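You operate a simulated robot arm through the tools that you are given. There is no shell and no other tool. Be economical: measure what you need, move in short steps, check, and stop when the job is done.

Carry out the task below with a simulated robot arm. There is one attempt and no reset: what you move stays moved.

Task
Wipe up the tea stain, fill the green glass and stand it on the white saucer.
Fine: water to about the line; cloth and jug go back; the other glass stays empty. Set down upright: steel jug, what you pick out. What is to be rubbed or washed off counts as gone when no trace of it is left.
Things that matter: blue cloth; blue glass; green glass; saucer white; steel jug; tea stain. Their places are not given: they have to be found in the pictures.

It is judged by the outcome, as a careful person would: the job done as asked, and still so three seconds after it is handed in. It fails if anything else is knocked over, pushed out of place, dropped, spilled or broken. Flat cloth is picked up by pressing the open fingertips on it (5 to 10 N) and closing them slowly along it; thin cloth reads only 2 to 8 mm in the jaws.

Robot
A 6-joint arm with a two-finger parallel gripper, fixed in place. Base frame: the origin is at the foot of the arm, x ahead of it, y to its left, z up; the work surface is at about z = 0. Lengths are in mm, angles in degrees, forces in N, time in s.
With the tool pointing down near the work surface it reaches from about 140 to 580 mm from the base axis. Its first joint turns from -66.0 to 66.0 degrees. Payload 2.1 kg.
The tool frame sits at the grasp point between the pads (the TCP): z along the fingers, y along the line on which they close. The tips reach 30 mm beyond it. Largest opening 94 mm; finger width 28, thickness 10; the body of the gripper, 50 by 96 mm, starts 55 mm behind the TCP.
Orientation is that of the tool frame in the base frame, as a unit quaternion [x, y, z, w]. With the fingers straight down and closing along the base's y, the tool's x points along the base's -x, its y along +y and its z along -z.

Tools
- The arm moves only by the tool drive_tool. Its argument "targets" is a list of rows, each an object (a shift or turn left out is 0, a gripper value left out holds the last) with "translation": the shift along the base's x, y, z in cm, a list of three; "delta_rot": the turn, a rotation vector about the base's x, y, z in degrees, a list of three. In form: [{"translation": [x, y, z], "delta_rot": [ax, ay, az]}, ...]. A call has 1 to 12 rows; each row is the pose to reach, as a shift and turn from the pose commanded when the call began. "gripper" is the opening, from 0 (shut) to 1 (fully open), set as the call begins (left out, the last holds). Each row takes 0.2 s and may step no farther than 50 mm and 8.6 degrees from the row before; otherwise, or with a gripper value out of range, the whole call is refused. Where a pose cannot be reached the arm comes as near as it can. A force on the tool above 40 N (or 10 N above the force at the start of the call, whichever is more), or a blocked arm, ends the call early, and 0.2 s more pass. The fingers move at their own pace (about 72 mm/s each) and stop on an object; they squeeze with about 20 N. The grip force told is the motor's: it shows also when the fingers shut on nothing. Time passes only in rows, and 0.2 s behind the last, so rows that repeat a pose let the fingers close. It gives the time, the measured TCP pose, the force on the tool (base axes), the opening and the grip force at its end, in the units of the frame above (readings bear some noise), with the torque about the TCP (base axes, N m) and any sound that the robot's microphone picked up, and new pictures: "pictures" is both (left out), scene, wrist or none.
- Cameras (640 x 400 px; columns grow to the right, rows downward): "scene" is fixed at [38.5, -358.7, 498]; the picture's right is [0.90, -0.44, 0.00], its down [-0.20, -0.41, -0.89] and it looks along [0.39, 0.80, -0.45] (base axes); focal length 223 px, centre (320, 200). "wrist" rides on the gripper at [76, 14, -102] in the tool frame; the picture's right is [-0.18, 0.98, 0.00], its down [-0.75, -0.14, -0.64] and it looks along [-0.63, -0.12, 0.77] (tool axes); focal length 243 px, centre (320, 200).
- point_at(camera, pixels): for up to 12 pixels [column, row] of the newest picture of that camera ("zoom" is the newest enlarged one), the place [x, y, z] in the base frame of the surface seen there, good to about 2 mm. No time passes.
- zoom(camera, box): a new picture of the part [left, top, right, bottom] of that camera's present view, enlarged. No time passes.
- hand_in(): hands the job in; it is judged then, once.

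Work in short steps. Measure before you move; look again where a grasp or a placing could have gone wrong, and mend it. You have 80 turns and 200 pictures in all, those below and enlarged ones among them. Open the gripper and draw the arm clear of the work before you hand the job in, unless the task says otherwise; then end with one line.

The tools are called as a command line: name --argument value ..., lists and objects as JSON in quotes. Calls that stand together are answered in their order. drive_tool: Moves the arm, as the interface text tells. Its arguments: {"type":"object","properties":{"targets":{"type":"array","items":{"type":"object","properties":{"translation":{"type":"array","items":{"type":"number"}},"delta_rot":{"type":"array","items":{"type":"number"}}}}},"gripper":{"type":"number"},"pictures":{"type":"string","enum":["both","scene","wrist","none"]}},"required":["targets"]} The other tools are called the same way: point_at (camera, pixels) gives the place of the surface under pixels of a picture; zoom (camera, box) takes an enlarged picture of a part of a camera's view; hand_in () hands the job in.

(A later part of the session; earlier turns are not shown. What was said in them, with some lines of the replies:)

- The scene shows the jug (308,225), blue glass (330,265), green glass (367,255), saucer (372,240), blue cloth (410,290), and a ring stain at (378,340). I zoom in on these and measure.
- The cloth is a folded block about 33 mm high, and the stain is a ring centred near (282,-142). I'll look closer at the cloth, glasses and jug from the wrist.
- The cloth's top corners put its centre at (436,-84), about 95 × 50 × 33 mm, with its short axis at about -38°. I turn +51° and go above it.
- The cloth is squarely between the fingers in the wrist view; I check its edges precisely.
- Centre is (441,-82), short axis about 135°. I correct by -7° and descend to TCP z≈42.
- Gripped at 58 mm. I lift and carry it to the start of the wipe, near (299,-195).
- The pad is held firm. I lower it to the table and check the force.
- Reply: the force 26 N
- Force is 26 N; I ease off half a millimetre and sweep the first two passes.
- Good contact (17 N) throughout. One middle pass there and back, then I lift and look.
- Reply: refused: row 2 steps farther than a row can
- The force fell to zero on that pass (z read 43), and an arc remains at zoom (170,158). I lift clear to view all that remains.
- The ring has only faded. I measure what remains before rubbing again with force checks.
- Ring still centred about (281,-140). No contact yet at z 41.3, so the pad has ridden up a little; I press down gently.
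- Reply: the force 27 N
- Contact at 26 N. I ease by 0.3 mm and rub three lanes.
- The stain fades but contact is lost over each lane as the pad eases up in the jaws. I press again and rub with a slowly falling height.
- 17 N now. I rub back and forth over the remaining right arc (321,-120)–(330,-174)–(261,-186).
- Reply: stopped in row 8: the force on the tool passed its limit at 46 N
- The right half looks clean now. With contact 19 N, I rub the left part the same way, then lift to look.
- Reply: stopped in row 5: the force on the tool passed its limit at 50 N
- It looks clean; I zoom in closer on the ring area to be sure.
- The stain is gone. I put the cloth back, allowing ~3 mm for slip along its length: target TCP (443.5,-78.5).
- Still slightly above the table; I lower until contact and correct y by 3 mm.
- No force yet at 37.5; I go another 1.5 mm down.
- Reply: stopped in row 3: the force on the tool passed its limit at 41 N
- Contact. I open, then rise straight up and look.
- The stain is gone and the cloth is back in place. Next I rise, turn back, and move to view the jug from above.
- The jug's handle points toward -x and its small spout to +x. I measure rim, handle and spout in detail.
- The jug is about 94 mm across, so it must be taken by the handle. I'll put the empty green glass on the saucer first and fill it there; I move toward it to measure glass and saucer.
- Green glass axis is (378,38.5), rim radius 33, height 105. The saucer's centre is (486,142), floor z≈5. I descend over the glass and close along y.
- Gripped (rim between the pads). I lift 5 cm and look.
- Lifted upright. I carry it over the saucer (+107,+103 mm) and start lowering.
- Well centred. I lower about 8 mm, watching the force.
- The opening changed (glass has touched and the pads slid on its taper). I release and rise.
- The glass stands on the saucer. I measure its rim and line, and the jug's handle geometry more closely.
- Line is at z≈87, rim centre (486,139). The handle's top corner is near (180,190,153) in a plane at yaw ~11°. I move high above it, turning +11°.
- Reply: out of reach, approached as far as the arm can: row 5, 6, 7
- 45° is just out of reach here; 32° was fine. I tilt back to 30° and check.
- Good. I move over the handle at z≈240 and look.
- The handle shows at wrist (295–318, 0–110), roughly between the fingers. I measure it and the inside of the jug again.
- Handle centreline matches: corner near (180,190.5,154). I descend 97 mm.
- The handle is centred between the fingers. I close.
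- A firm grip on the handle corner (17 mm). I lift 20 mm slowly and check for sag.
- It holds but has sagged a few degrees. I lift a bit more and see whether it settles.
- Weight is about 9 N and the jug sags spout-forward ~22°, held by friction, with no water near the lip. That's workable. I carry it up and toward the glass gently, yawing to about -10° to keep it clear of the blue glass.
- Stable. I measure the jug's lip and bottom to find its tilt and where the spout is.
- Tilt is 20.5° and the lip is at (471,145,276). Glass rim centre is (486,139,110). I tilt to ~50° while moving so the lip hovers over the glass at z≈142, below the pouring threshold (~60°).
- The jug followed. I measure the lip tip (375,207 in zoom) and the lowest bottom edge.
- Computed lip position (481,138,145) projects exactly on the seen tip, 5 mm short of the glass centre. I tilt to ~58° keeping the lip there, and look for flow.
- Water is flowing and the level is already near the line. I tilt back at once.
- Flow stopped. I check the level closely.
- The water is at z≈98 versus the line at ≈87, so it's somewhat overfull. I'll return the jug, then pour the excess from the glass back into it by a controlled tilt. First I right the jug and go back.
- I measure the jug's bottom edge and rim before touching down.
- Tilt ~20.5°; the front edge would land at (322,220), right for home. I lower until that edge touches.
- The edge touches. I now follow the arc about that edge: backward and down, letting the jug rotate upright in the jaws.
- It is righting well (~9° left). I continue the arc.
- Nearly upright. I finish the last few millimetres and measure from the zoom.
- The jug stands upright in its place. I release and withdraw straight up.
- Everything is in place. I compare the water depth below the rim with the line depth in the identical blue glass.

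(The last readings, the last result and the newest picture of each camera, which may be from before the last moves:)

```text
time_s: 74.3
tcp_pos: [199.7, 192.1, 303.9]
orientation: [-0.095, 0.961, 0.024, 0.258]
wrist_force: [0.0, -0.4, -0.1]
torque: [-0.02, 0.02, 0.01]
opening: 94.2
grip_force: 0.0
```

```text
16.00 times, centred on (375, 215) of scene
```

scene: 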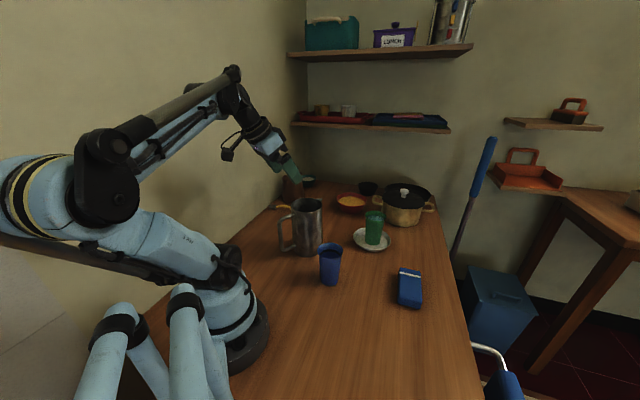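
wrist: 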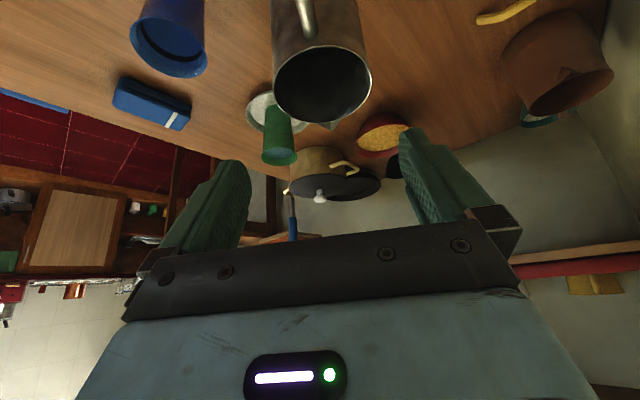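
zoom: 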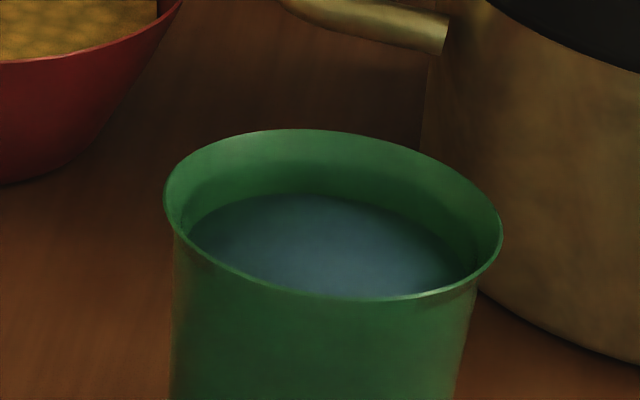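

The line band (centre ~82 mm above the base) is about 10 mm below the water, so I'll pour the excess back: tilting the glass to ~36° over the jug leaves just about the line level. First I straighten the tool and go above the glass.

drive_tool --pictures "none" --targets '[{"translation": [2, 0, 1], "delta_rot": [-1.5, 7.4, 0]}, {"translation": [5, 0, 1], "delta_rot": [-2.9, 14.8, 0]}, {"translation": [9, 0, 1], "delta_rot": [-4.4, 22.2, 0]}, {"translation": [13, 0, 1], "delta_rot": [-5.75, 29.4, 0]}, {"translation": [17, -1, 0], "delta_rot": [-5.75, 29.4, 0]}, {"translation": [21, -2.5, -1], "delta_rot": [-5.75, 29.4, 0]}, {"translation": [25, -4, -3], "delta_rot": [-5.75, 29.4, 0]}, {"translation": [28.6, -5.3, -5], "delta_rot": [-5.75, 29.4, 0]}]'

drive_tool --targets '[{"translation": [0, 0, 0], "delta_rot": [0, 0, -5.5]}, {"translation": [0, 0, 0], "delta_rot": [0, 0, -11]}, {"translation": [0, 0, 0], "delta_rot": [0, 0, -11]}]'

```text
time_s: 76.1
tcp_pos: [484.8, 136.5, 251.6]
orientation: [-0.099, 0.995, -0.001, 0.001]
wrist_force: [-0.1, 0.2, 0.0]
torque: [0.01, -0.01, 0.0]
opening: 94.0
grip_force: 0.2
```

```text
time_s: 76.9
tcp_pos: [485.8, 138.3, 251.8]
orientation: [-0.002, 1.0, 0.0, 0.001]
wrist_force: [-1.1, 0.3, -0.6]
torque: [-0.01, -0.01, 0.02]
opening: 94.1
grip_force: 0.1
```

scene: 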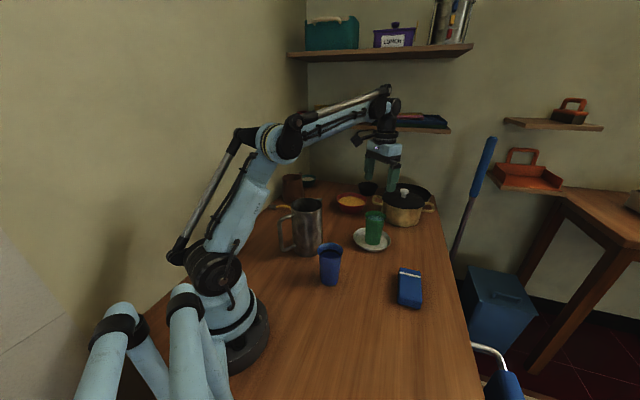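
wrist: 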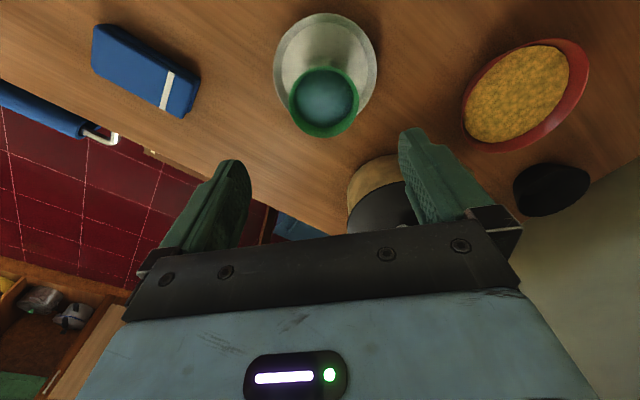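

I measure the glass rim from here to centre the grasp.

point_at --camera "wrist" --pixels '[[289, 102], [357, 102], [323, 68], [323, 135], [323, 95], [274, 62], [377, 62], [325, 14]]'

```text
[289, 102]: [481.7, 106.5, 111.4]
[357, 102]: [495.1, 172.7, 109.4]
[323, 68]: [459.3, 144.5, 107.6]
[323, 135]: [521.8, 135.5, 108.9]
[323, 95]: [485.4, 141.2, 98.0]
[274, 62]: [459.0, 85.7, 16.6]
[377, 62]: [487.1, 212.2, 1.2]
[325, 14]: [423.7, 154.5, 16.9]
```

Glass axis is (490,140). I descend and close gently.

drive_tool --pictures "none" --targets '[{"translation": [0.4, 0.15, -3]}, {"translation": [0.4, 0.15, -7]}, {"translation": [0.4, 0.15, -11]}, {"translation": [0.4, 0.15, -15]}, {"translation": [0.4, 0.15, -17.8]}, {"translation": [0.4, 0.15, -17.8]}]'

drive_tool --gripper 0.3 --pictures "none" --targets '[{}, {}, {}, {}]'

drive_tool --targets '[{"translation": [0, 0, 0.4]}, {"translation": [0, 0, 1]}, {"translation": [0, 0, 2]}, {"translation": [0, 0, 3.5]}, {"translation": [0, 0, 5]}, {"translation": [0, 0, 6]}, {"translation": [0, 0, 6]}]'

```text
time_s: 78.3
tcp_pos: [488.0, 142.4, 76.5]
orientation: [-0.003, 1.0, -0.001, 0.0]
wrist_force: [0.7, -0.8, 0.1]
torque: [0.0, 0.03, -0.03]
opening: 94.2
grip_force: 0.1
```

```text
time_s: 79.3
tcp_pos: [488.3, 140.7, 76.1]
orientation: [-0.002, 1.0, 0.0, 0.001]
wrist_force: [0.0, -0.2, -0.9]
torque: [0.04, 0.02, -0.02]
opening: 69.1
grip_force: 19.8
```

```text
time_s: 80.9
tcp_pos: [492.0, 139.7, 136.3]
orientation: [-0.002, 1.0, -0.001, 0.001]
wrist_force: [-0.8, 1.1, -3.9]
torque: [0.02, 0.03, 0.03]
opening: 69.2
grip_force: 19.5
```

scene: 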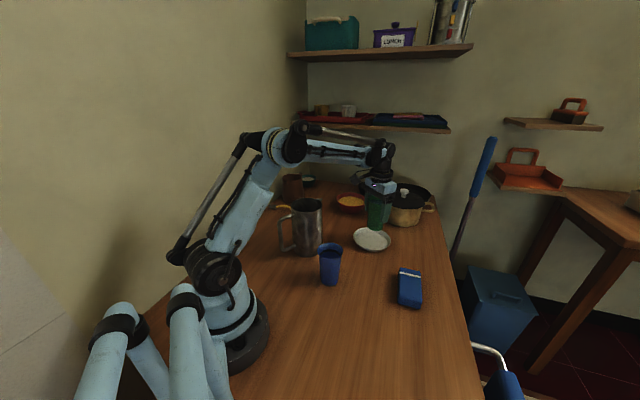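
wrist: 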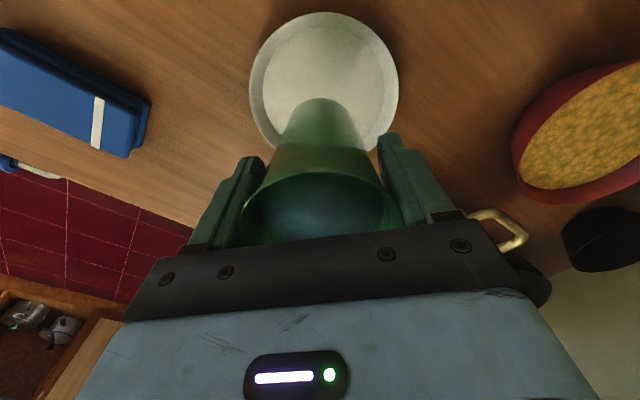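

Held upright, full weight. I raise it and carry it slowly to beside the jug's mouth, high enough to clear the spout.

drive_tool --pictures "none" --targets '[{"translation": [0, 0, 1]}, {"translation": [-0.3, 0.1, 3]}, {"translation": [-1, 0.5, 5.5]}, {"translation": [-2, 1, 8]}, {"translation": [-3.5, 1.7, 10]}, {"translation": [-5.2, 2.5, 11.5]}, {"translation": [-7.2, 3.5, 12]}, {"translation": [-9.2, 4.5, 12]}, {"translation": [-11.2, 5.5, 12]}, {"translation": [-12.8, 6.3, 12]}, {"translation": [-13.7, 6.8, 12]}, {"translation": [-14.1, 7.0, 12]}]'

drive_tool --targets '[{}]'

zoom --camera "scene" --box '[260, 130, 400, 260]'

```text
time_s: 83.5
tcp_pos: [347.2, 210.2, 254.5]
orientation: [-0.003, 1.0, -0.001, 0.001]
wrist_force: [0.2, 0.1, -2.8]
torque: [-0.01, 0.03, 0.0]
opening: 69.2
grip_force: 20.2
```

```text
time_s: 83.9
tcp_pos: [347.5, 210.4, 253.9]
orientation: [-0.002, 1.0, 0.0, 0.001]
wrist_force: [-0.3, -0.2, -3.1]
torque: [0.02, 0.02, 0.01]
opening: 69.2
grip_force: 20.7
```

scene: 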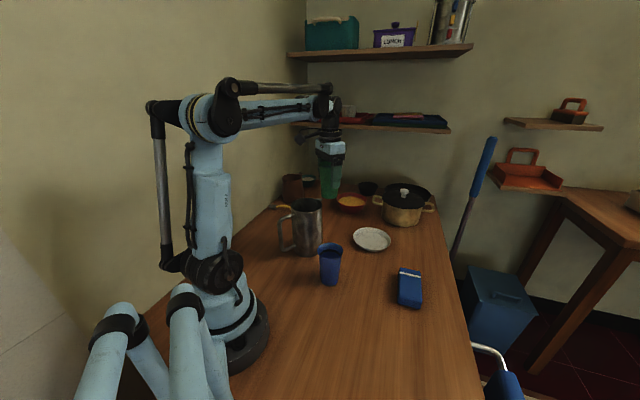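
wrist: 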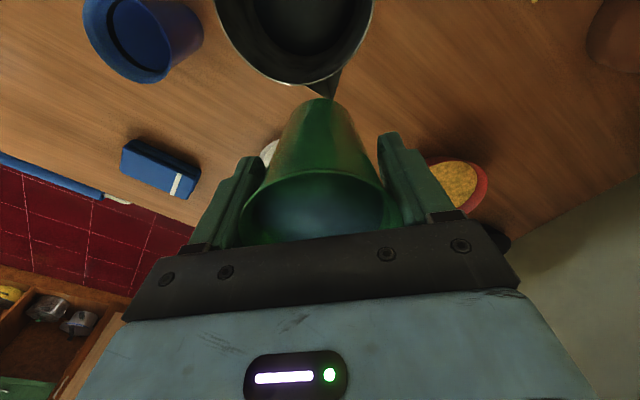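

```text
3.08 times, centred on (330, 195) of scene
```

zoom: 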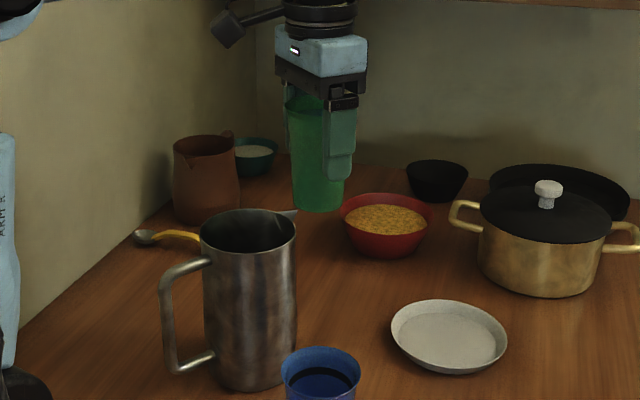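

The glass hangs upright beside the jug. I tilt it gradually toward the mouth to 30°, keeping its lip at x≈292 over the opening.

drive_tool --pictures "none" --targets '[{"translation": [-0.4, 0, 0.3], "delta_rot": [0, -4, 0]}, {"translation": [-0.8, 0, 0.3], "delta_rot": [0, -8, 0]}, {"translation": [-1.1, 0, 0.3], "delta_rot": [0, -12, 0]}, {"translation": [-1.3, 0, 0.3], "delta_rot": [0, -16, 0]}, {"translation": [-1.3, 0, 0.1], "delta_rot": [0, -19, 0]}, {"translation": [-1.25, 0, -0.2], "delta_rot": [0, -22, 0]}, {"translation": [-1.15, 0, -0.5], "delta_rot": [0, -25, 0]}, {"translation": [-1.1, 0, -0.8], "delta_rot": [0, -28, 0]}, {"translation": [-1.0, 0, -0.8], "delta_rot": [0, -30, 0]}, {"translation": [-1.0, 0, -0.8], "delta_rot": [0, -30, 0]}]'

zoom --camera "scene" --box '[270, 140, 370, 230]'

```text
time_s: 86.1
tcp_pos: [338.7, 210.0, 247.2]
orientation: [-0.002, 0.966, -0.002, 0.26]
wrist_force: [0.1, -0.2, -2.1]
torque: [-0.01, 0.04, 0.02]
opening: 69.1
grip_force: 20.0
```

```text
4.44 times, centred on (320, 185) of scene
```

zoom: 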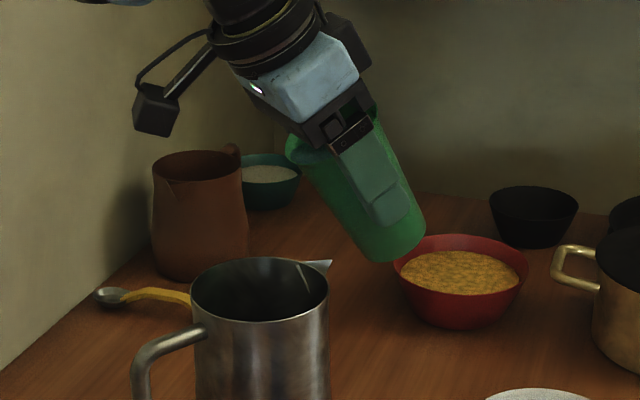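

No stream is seen at 30° now; the lip is above the mouth. I tilt on to 36° and hold.

drive_tool --pictures "none" --targets '[{"translation": [0, 0, 0], "delta_rot": [0, -2, 0]}, {"translation": [0.05, 0, 0], "delta_rot": [0, -4, 0]}]'

zoom --camera "scene" --box '[270, 140, 370, 230]'

drive_tool --pictures "none" --targets '[{"translation": [0.05, 0, 0], "delta_rot": [0, -1, 0]}, {"translation": [0.1, 0, 0], "delta_rot": [0, -2, 0]}, {"translation": [0.1, 0, 0], "delta_rot": [0, -2, 0]}, {"translation": [0.1, 0, 0], "delta_rot": [0, -2, 0]}]'

zoom --camera "scene" --box '[270, 140, 370, 230]'

```text
time_s: 86.7
tcp_pos: [338.7, 210.5, 247.1]
orientation: [-0.001, 0.956, -0.002, 0.293]
wrist_force: [0.7, 0.3, -2.9]
torque: [0.03, 0.01, 0.0]
opening: 68.9
grip_force: 20.4
```

```text
4.44 times, centred on (320, 185) of scene
```

zoom: 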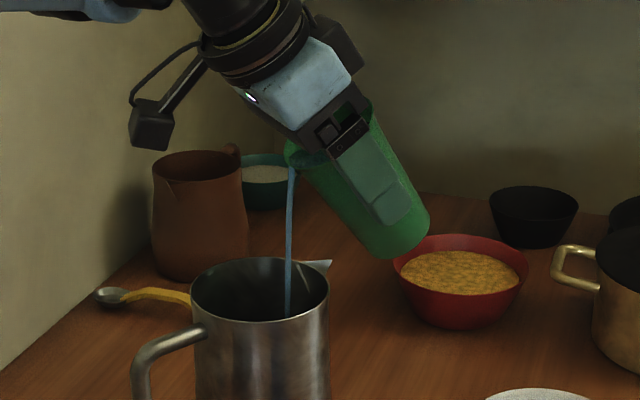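

```text
time_s: 87.7
tcp_pos: [340.1, 209.7, 246.1]
orientation: [-0.001, 0.951, -0.002, 0.309]
wrist_force: [0.6, -0.5, -2.5]
torque: [0.01, 0.04, 0.03]
opening: 69.1
grip_force: 20.0
```

```text
4.44 times, centred on (320, 185) of scene
```

zoom: 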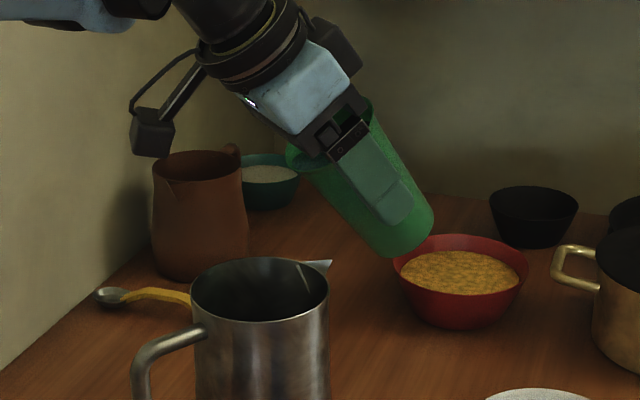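

The stream fell inside the jug and stopped. I bring the glass upright, away from the spout, and check the level.

drive_tool --pictures "none" --targets '[{"translation": [0.2, 0, 0.3], "delta_rot": [0, 6, 0]}, {"translation": [0.6, 0, 0.8], "delta_rot": [0, 12, 0]}, {"translation": [1.2, 0, 1.2], "delta_rot": [0, 18, 0]}, {"translation": [2, 0, 1.2], "delta_rot": [0, 24, 0]}, {"translation": [3, 0, 1.2], "delta_rot": [0, 30, 0]}, {"translation": [4, -0.3, 1.2], "delta_rot": [0, 35.9, 0]}, {"translation": [5, -0.6, 1.2], "delta_rot": [0, 35.9, 0]}, {"translation": [5, -0.6, 1.2], "delta_rot": [0, 35.9, 0]}]'

drive_tool --pictures "both" --targets '[{}]'

zoom --camera "wrist" --box '[220, 80, 420, 250]'

```text
time_s: 89.5
tcp_pos: [390.9, 204.5, 259.3]
orientation: [-0.003, 1.0, -0.001, 0.001]
wrist_force: [0.0, 1.2, -2.5]
torque: [0.03, 0.01, -0.03]
opening: 68.8
grip_force: 20.4
```

```text
time_s: 89.9
tcp_pos: [390.2, 205.5, 259.4]
orientation: [-0.003, 1.0, -0.001, 0.001]
wrist_force: [0.2, 0.1, -2.4]
torque: [-0.01, 0.03, 0.03]
opening: 69.2
grip_force: 19.5
```

scene: 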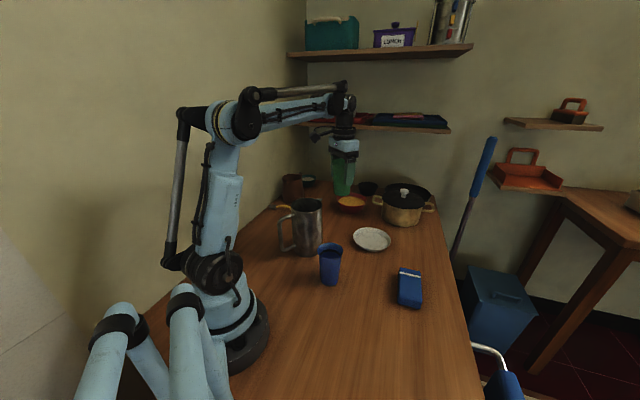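
wrist: 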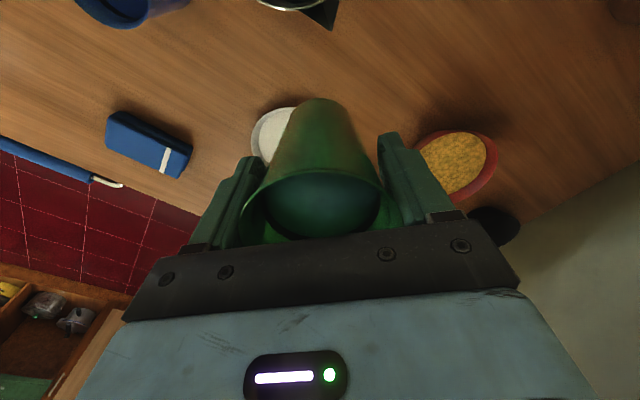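

```text
2.35 times, centred on (320, 165) of wrist
```

zoom: 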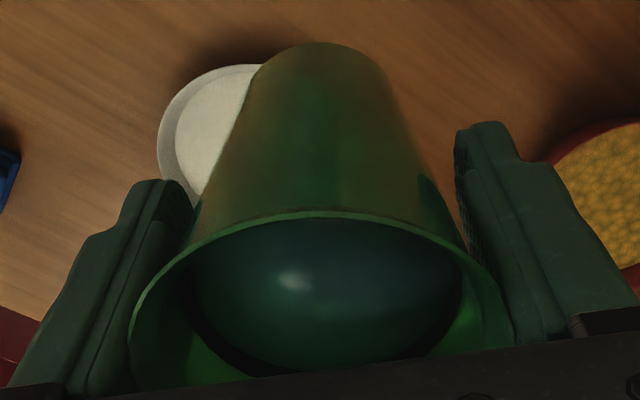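

The black band now shows right at the water's edge. I measure the surface against the band and rim.

point_at --camera "zoom" --pixels '[[330, 290], [260, 310], [400, 310], [320, 340], [250, 362], [430, 345], [200, 330], [310, 214], [170, 350], [480, 320]]'

```text
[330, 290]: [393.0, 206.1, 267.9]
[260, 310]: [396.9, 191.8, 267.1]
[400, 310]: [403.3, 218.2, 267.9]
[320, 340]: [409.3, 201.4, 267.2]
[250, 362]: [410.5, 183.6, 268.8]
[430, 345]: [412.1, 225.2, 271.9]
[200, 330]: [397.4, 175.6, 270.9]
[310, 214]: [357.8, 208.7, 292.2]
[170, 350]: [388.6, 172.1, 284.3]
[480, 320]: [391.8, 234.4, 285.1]
```

Water is 24.5 mm below the rim, right on the line. I carry it back over the saucer (487,141).

drive_tool --pictures "none" --targets '[{"translation": [0.8, -0.5, 0]}, {"translation": [2.2, -1.4, 0]}, {"translation": [4, -2.6, -0.5]}, {"translation": [5.8, -3.8, -1.5]}, {"translation": [7.4, -4.9, -3]}, {"translation": [8.7, -5.8, -5]}, {"translation": [9.5, -6.3, -7.5]}, {"translation": [9.7, -6.4, -10.3]}, {"translation": [9.7, -6.4, -13]}, {"translation": [9.7, -6.4, -15]}, {"translation": [9.7, -6.4, -16.3]}, {"translation": [9.7, -6.4, -16.5]}]'

drive_tool --targets '[{}]'

zoom --camera "scene" --box '[330, 190, 430, 265]'

```text
time_s: 92.5
tcp_pos: [487.1, 141.6, 93.8]
orientation: [-0.003, 1.0, 0.0, 0.002]
wrist_force: [-0.3, -0.2, -2.1]
torque: [0.0, 0.04, 0.0]
opening: 69.2
grip_force: 19.9
```

```text
time_s: 92.9
tcp_pos: [487.4, 139.6, 94.0]
orientation: [-0.003, 1.0, 0.0, 0.002]
wrist_force: [0.1, -0.3, -2.4]
torque: [0.0, 0.0, 0.02]
opening: 69.0
grip_force: 19.9
```

scene: 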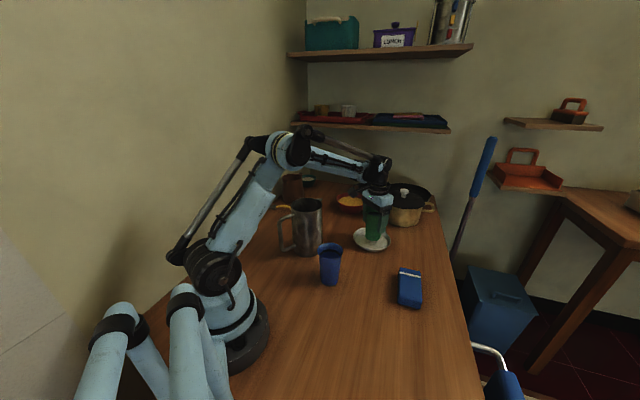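
wrist: 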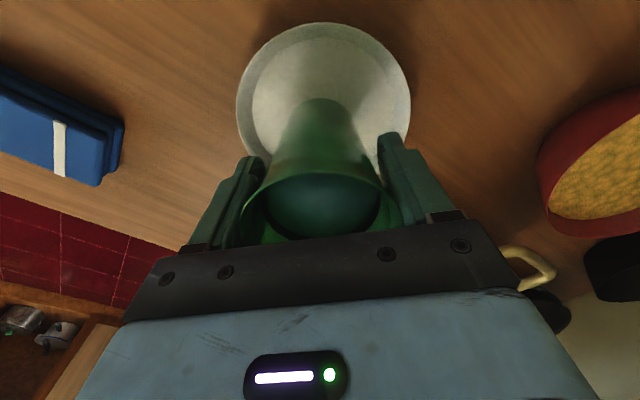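

```text
5.33 times, centred on (380, 228) of scene
```

zoom: 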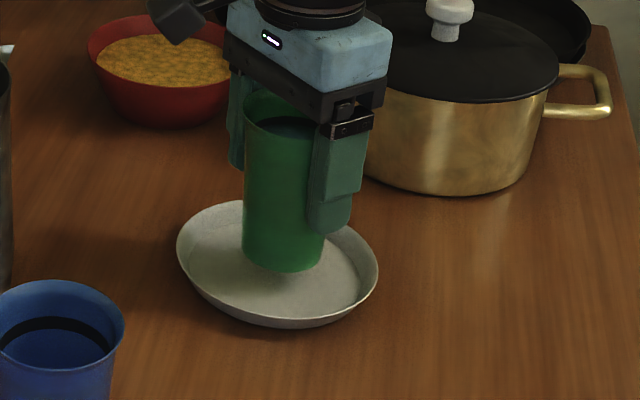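

Centred above the saucer, 18 mm up. I lower gently to just above contact (TCP ≈77).

drive_tool --pictures "none" --targets '[{"translation": [0, 0.1, -0.4]}, {"translation": [0, 0.1, -0.9]}, {"translation": [0, 0.1, -1.3]}, {"translation": [0, 0.1, -1.55]}, {"translation": [0, 0.1, -1.65]}, {"translation": [0, 0.1, -1.65]}]'

```text
time_s: 94.3
tcp_pos: [487.7, 140.6, 77.8]
orientation: [-0.002, 1.0, -0.001, 0.002]
wrist_force: [-0.2, 0.3, -2.9]
torque: [0.02, -0.03, 0.0]
opening: 69.0
grip_force: 19.7
```

drive_tool --pictures "none" --targets '[{"translation": [0, 0, -0.08]}, {"translation": [0, 0, -0.16]}, {"translation": [0, 0, -0.2]}, {"translation": [0, 0, -0.2]}]'

```text
time_s: 95.3
tcp_pos: [487.0, 141.2, 74.7]
orientation: [-0.003, 1.0, -0.001, 0.002]
wrist_force: [-0.4, -0.4, 12.6]
torque: [0.04, -0.1, 0.03]
opening: 69.1
grip_force: 19.1
```

Contact (12 N). I ease up 1 mm, release, and rise.

drive_tool --pictures "none" --targets '[{"translation": [0, 0, 0.08]}, {"translation": [0, 0, 0.1]}]'

drive_tool --gripper 1 --pictures "none" --targets '[{}, {}, {}]'

drive_tool --targets '[{"translation": [0, 0, 3]}, {"translation": [0, 0, 7]}, {"translation": [0, 0, 11.5]}, {"translation": [-2, 0, 15]}, {"translation": [-5, 0, 18]}, {"translation": [-9, 0, 21]}, {"translation": [-13, 0, 23]}, {"translation": [-13, 0, 23]}]'

zoom --camera "scene" --box '[260, 180, 440, 310]'

zoom --camera "scene" --box '[320, 290, 440, 380]'

zoom --camera "scene" --box '[354, 203, 392, 250]'

```text
time_s: 95.9
tcp_pos: [486.6, 141.5, 76.7]
orientation: [-0.002, 1.0, 0.0, 0.002]
wrist_force: [0.2, -0.1, -1.4]
torque: [0.01, 0.03, 0.0]
opening: 68.9
grip_force: 19.8
```

```text
time_s: 96.7
tcp_pos: [486.8, 141.4, 76.3]
orientation: [-0.002, 1.0, -0.001, 0.001]
wrist_force: [-0.2, 0.0, -0.8]
torque: [-0.01, 0.01, 0.0]
opening: 94.2
grip_force: 0.0
```

```text
time_s: 98.5
tcp_pos: [357.1, 140.4, 304.5]
orientation: [-0.003, 1.0, -0.001, 0.002]
wrist_force: [0.4, -0.3, -0.1]
torque: [0.01, 0.05, 0.01]
opening: 94.0
grip_force: 0.1
```

scene: 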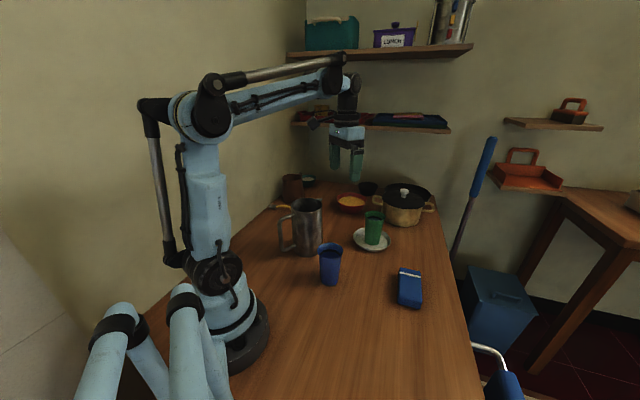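
wrist: 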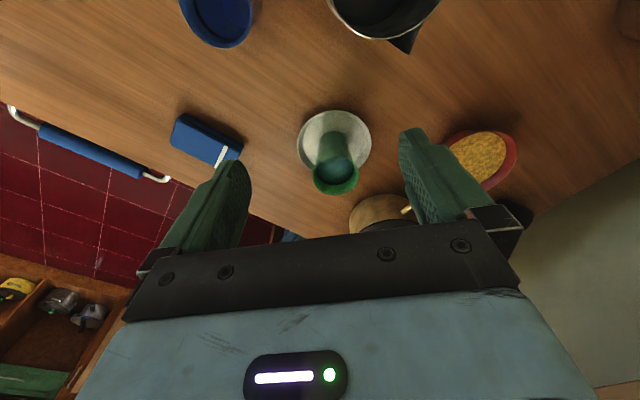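

```text
3.08 times, centred on (350, 245) of scene
```

zoom: 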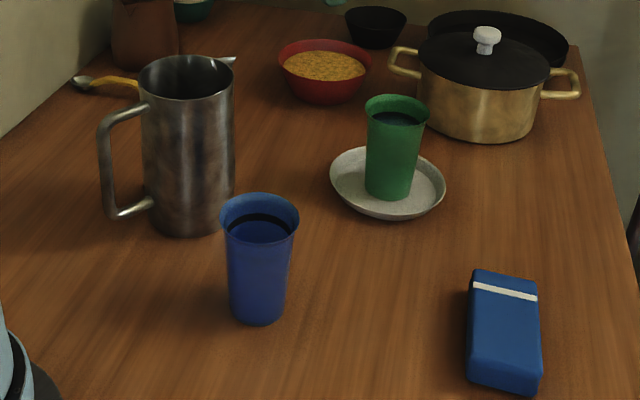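

```text
4.44 times, centred on (380, 335) of scene
```

zoom: 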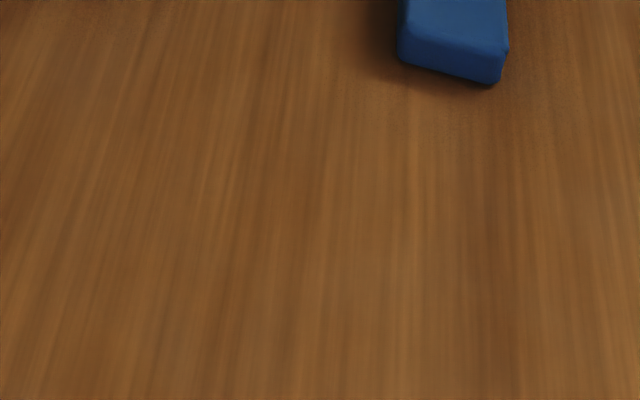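

```text
8.51 times, centred on (373, 226) of scene
```

zoom: 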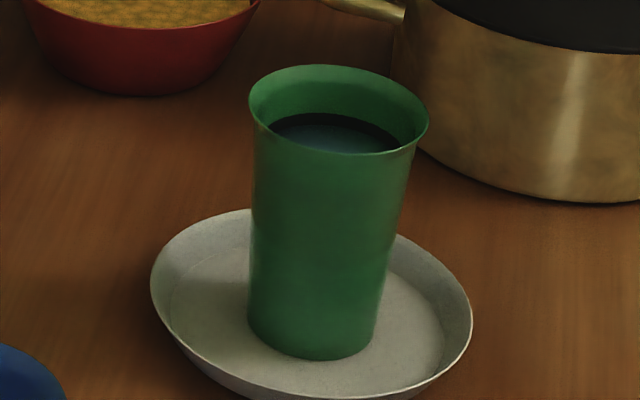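

The pictures show no trace of the stain, the water at the black band in the green glass on the saucer, and the blue glass empty. The jug and cloth are back in place, the gripper is open and the arm is clear, so I hand in.

hand_in

```text
The job is handed in.
```

The job is handed in: the tea stain is wiped off, the green glass stands on the white saucer filled to its line, the cloth and jug are back in place, and the blue glass is still empty; I overfilled the green glass by about 10 mm at first and poured the excess back into the jug.
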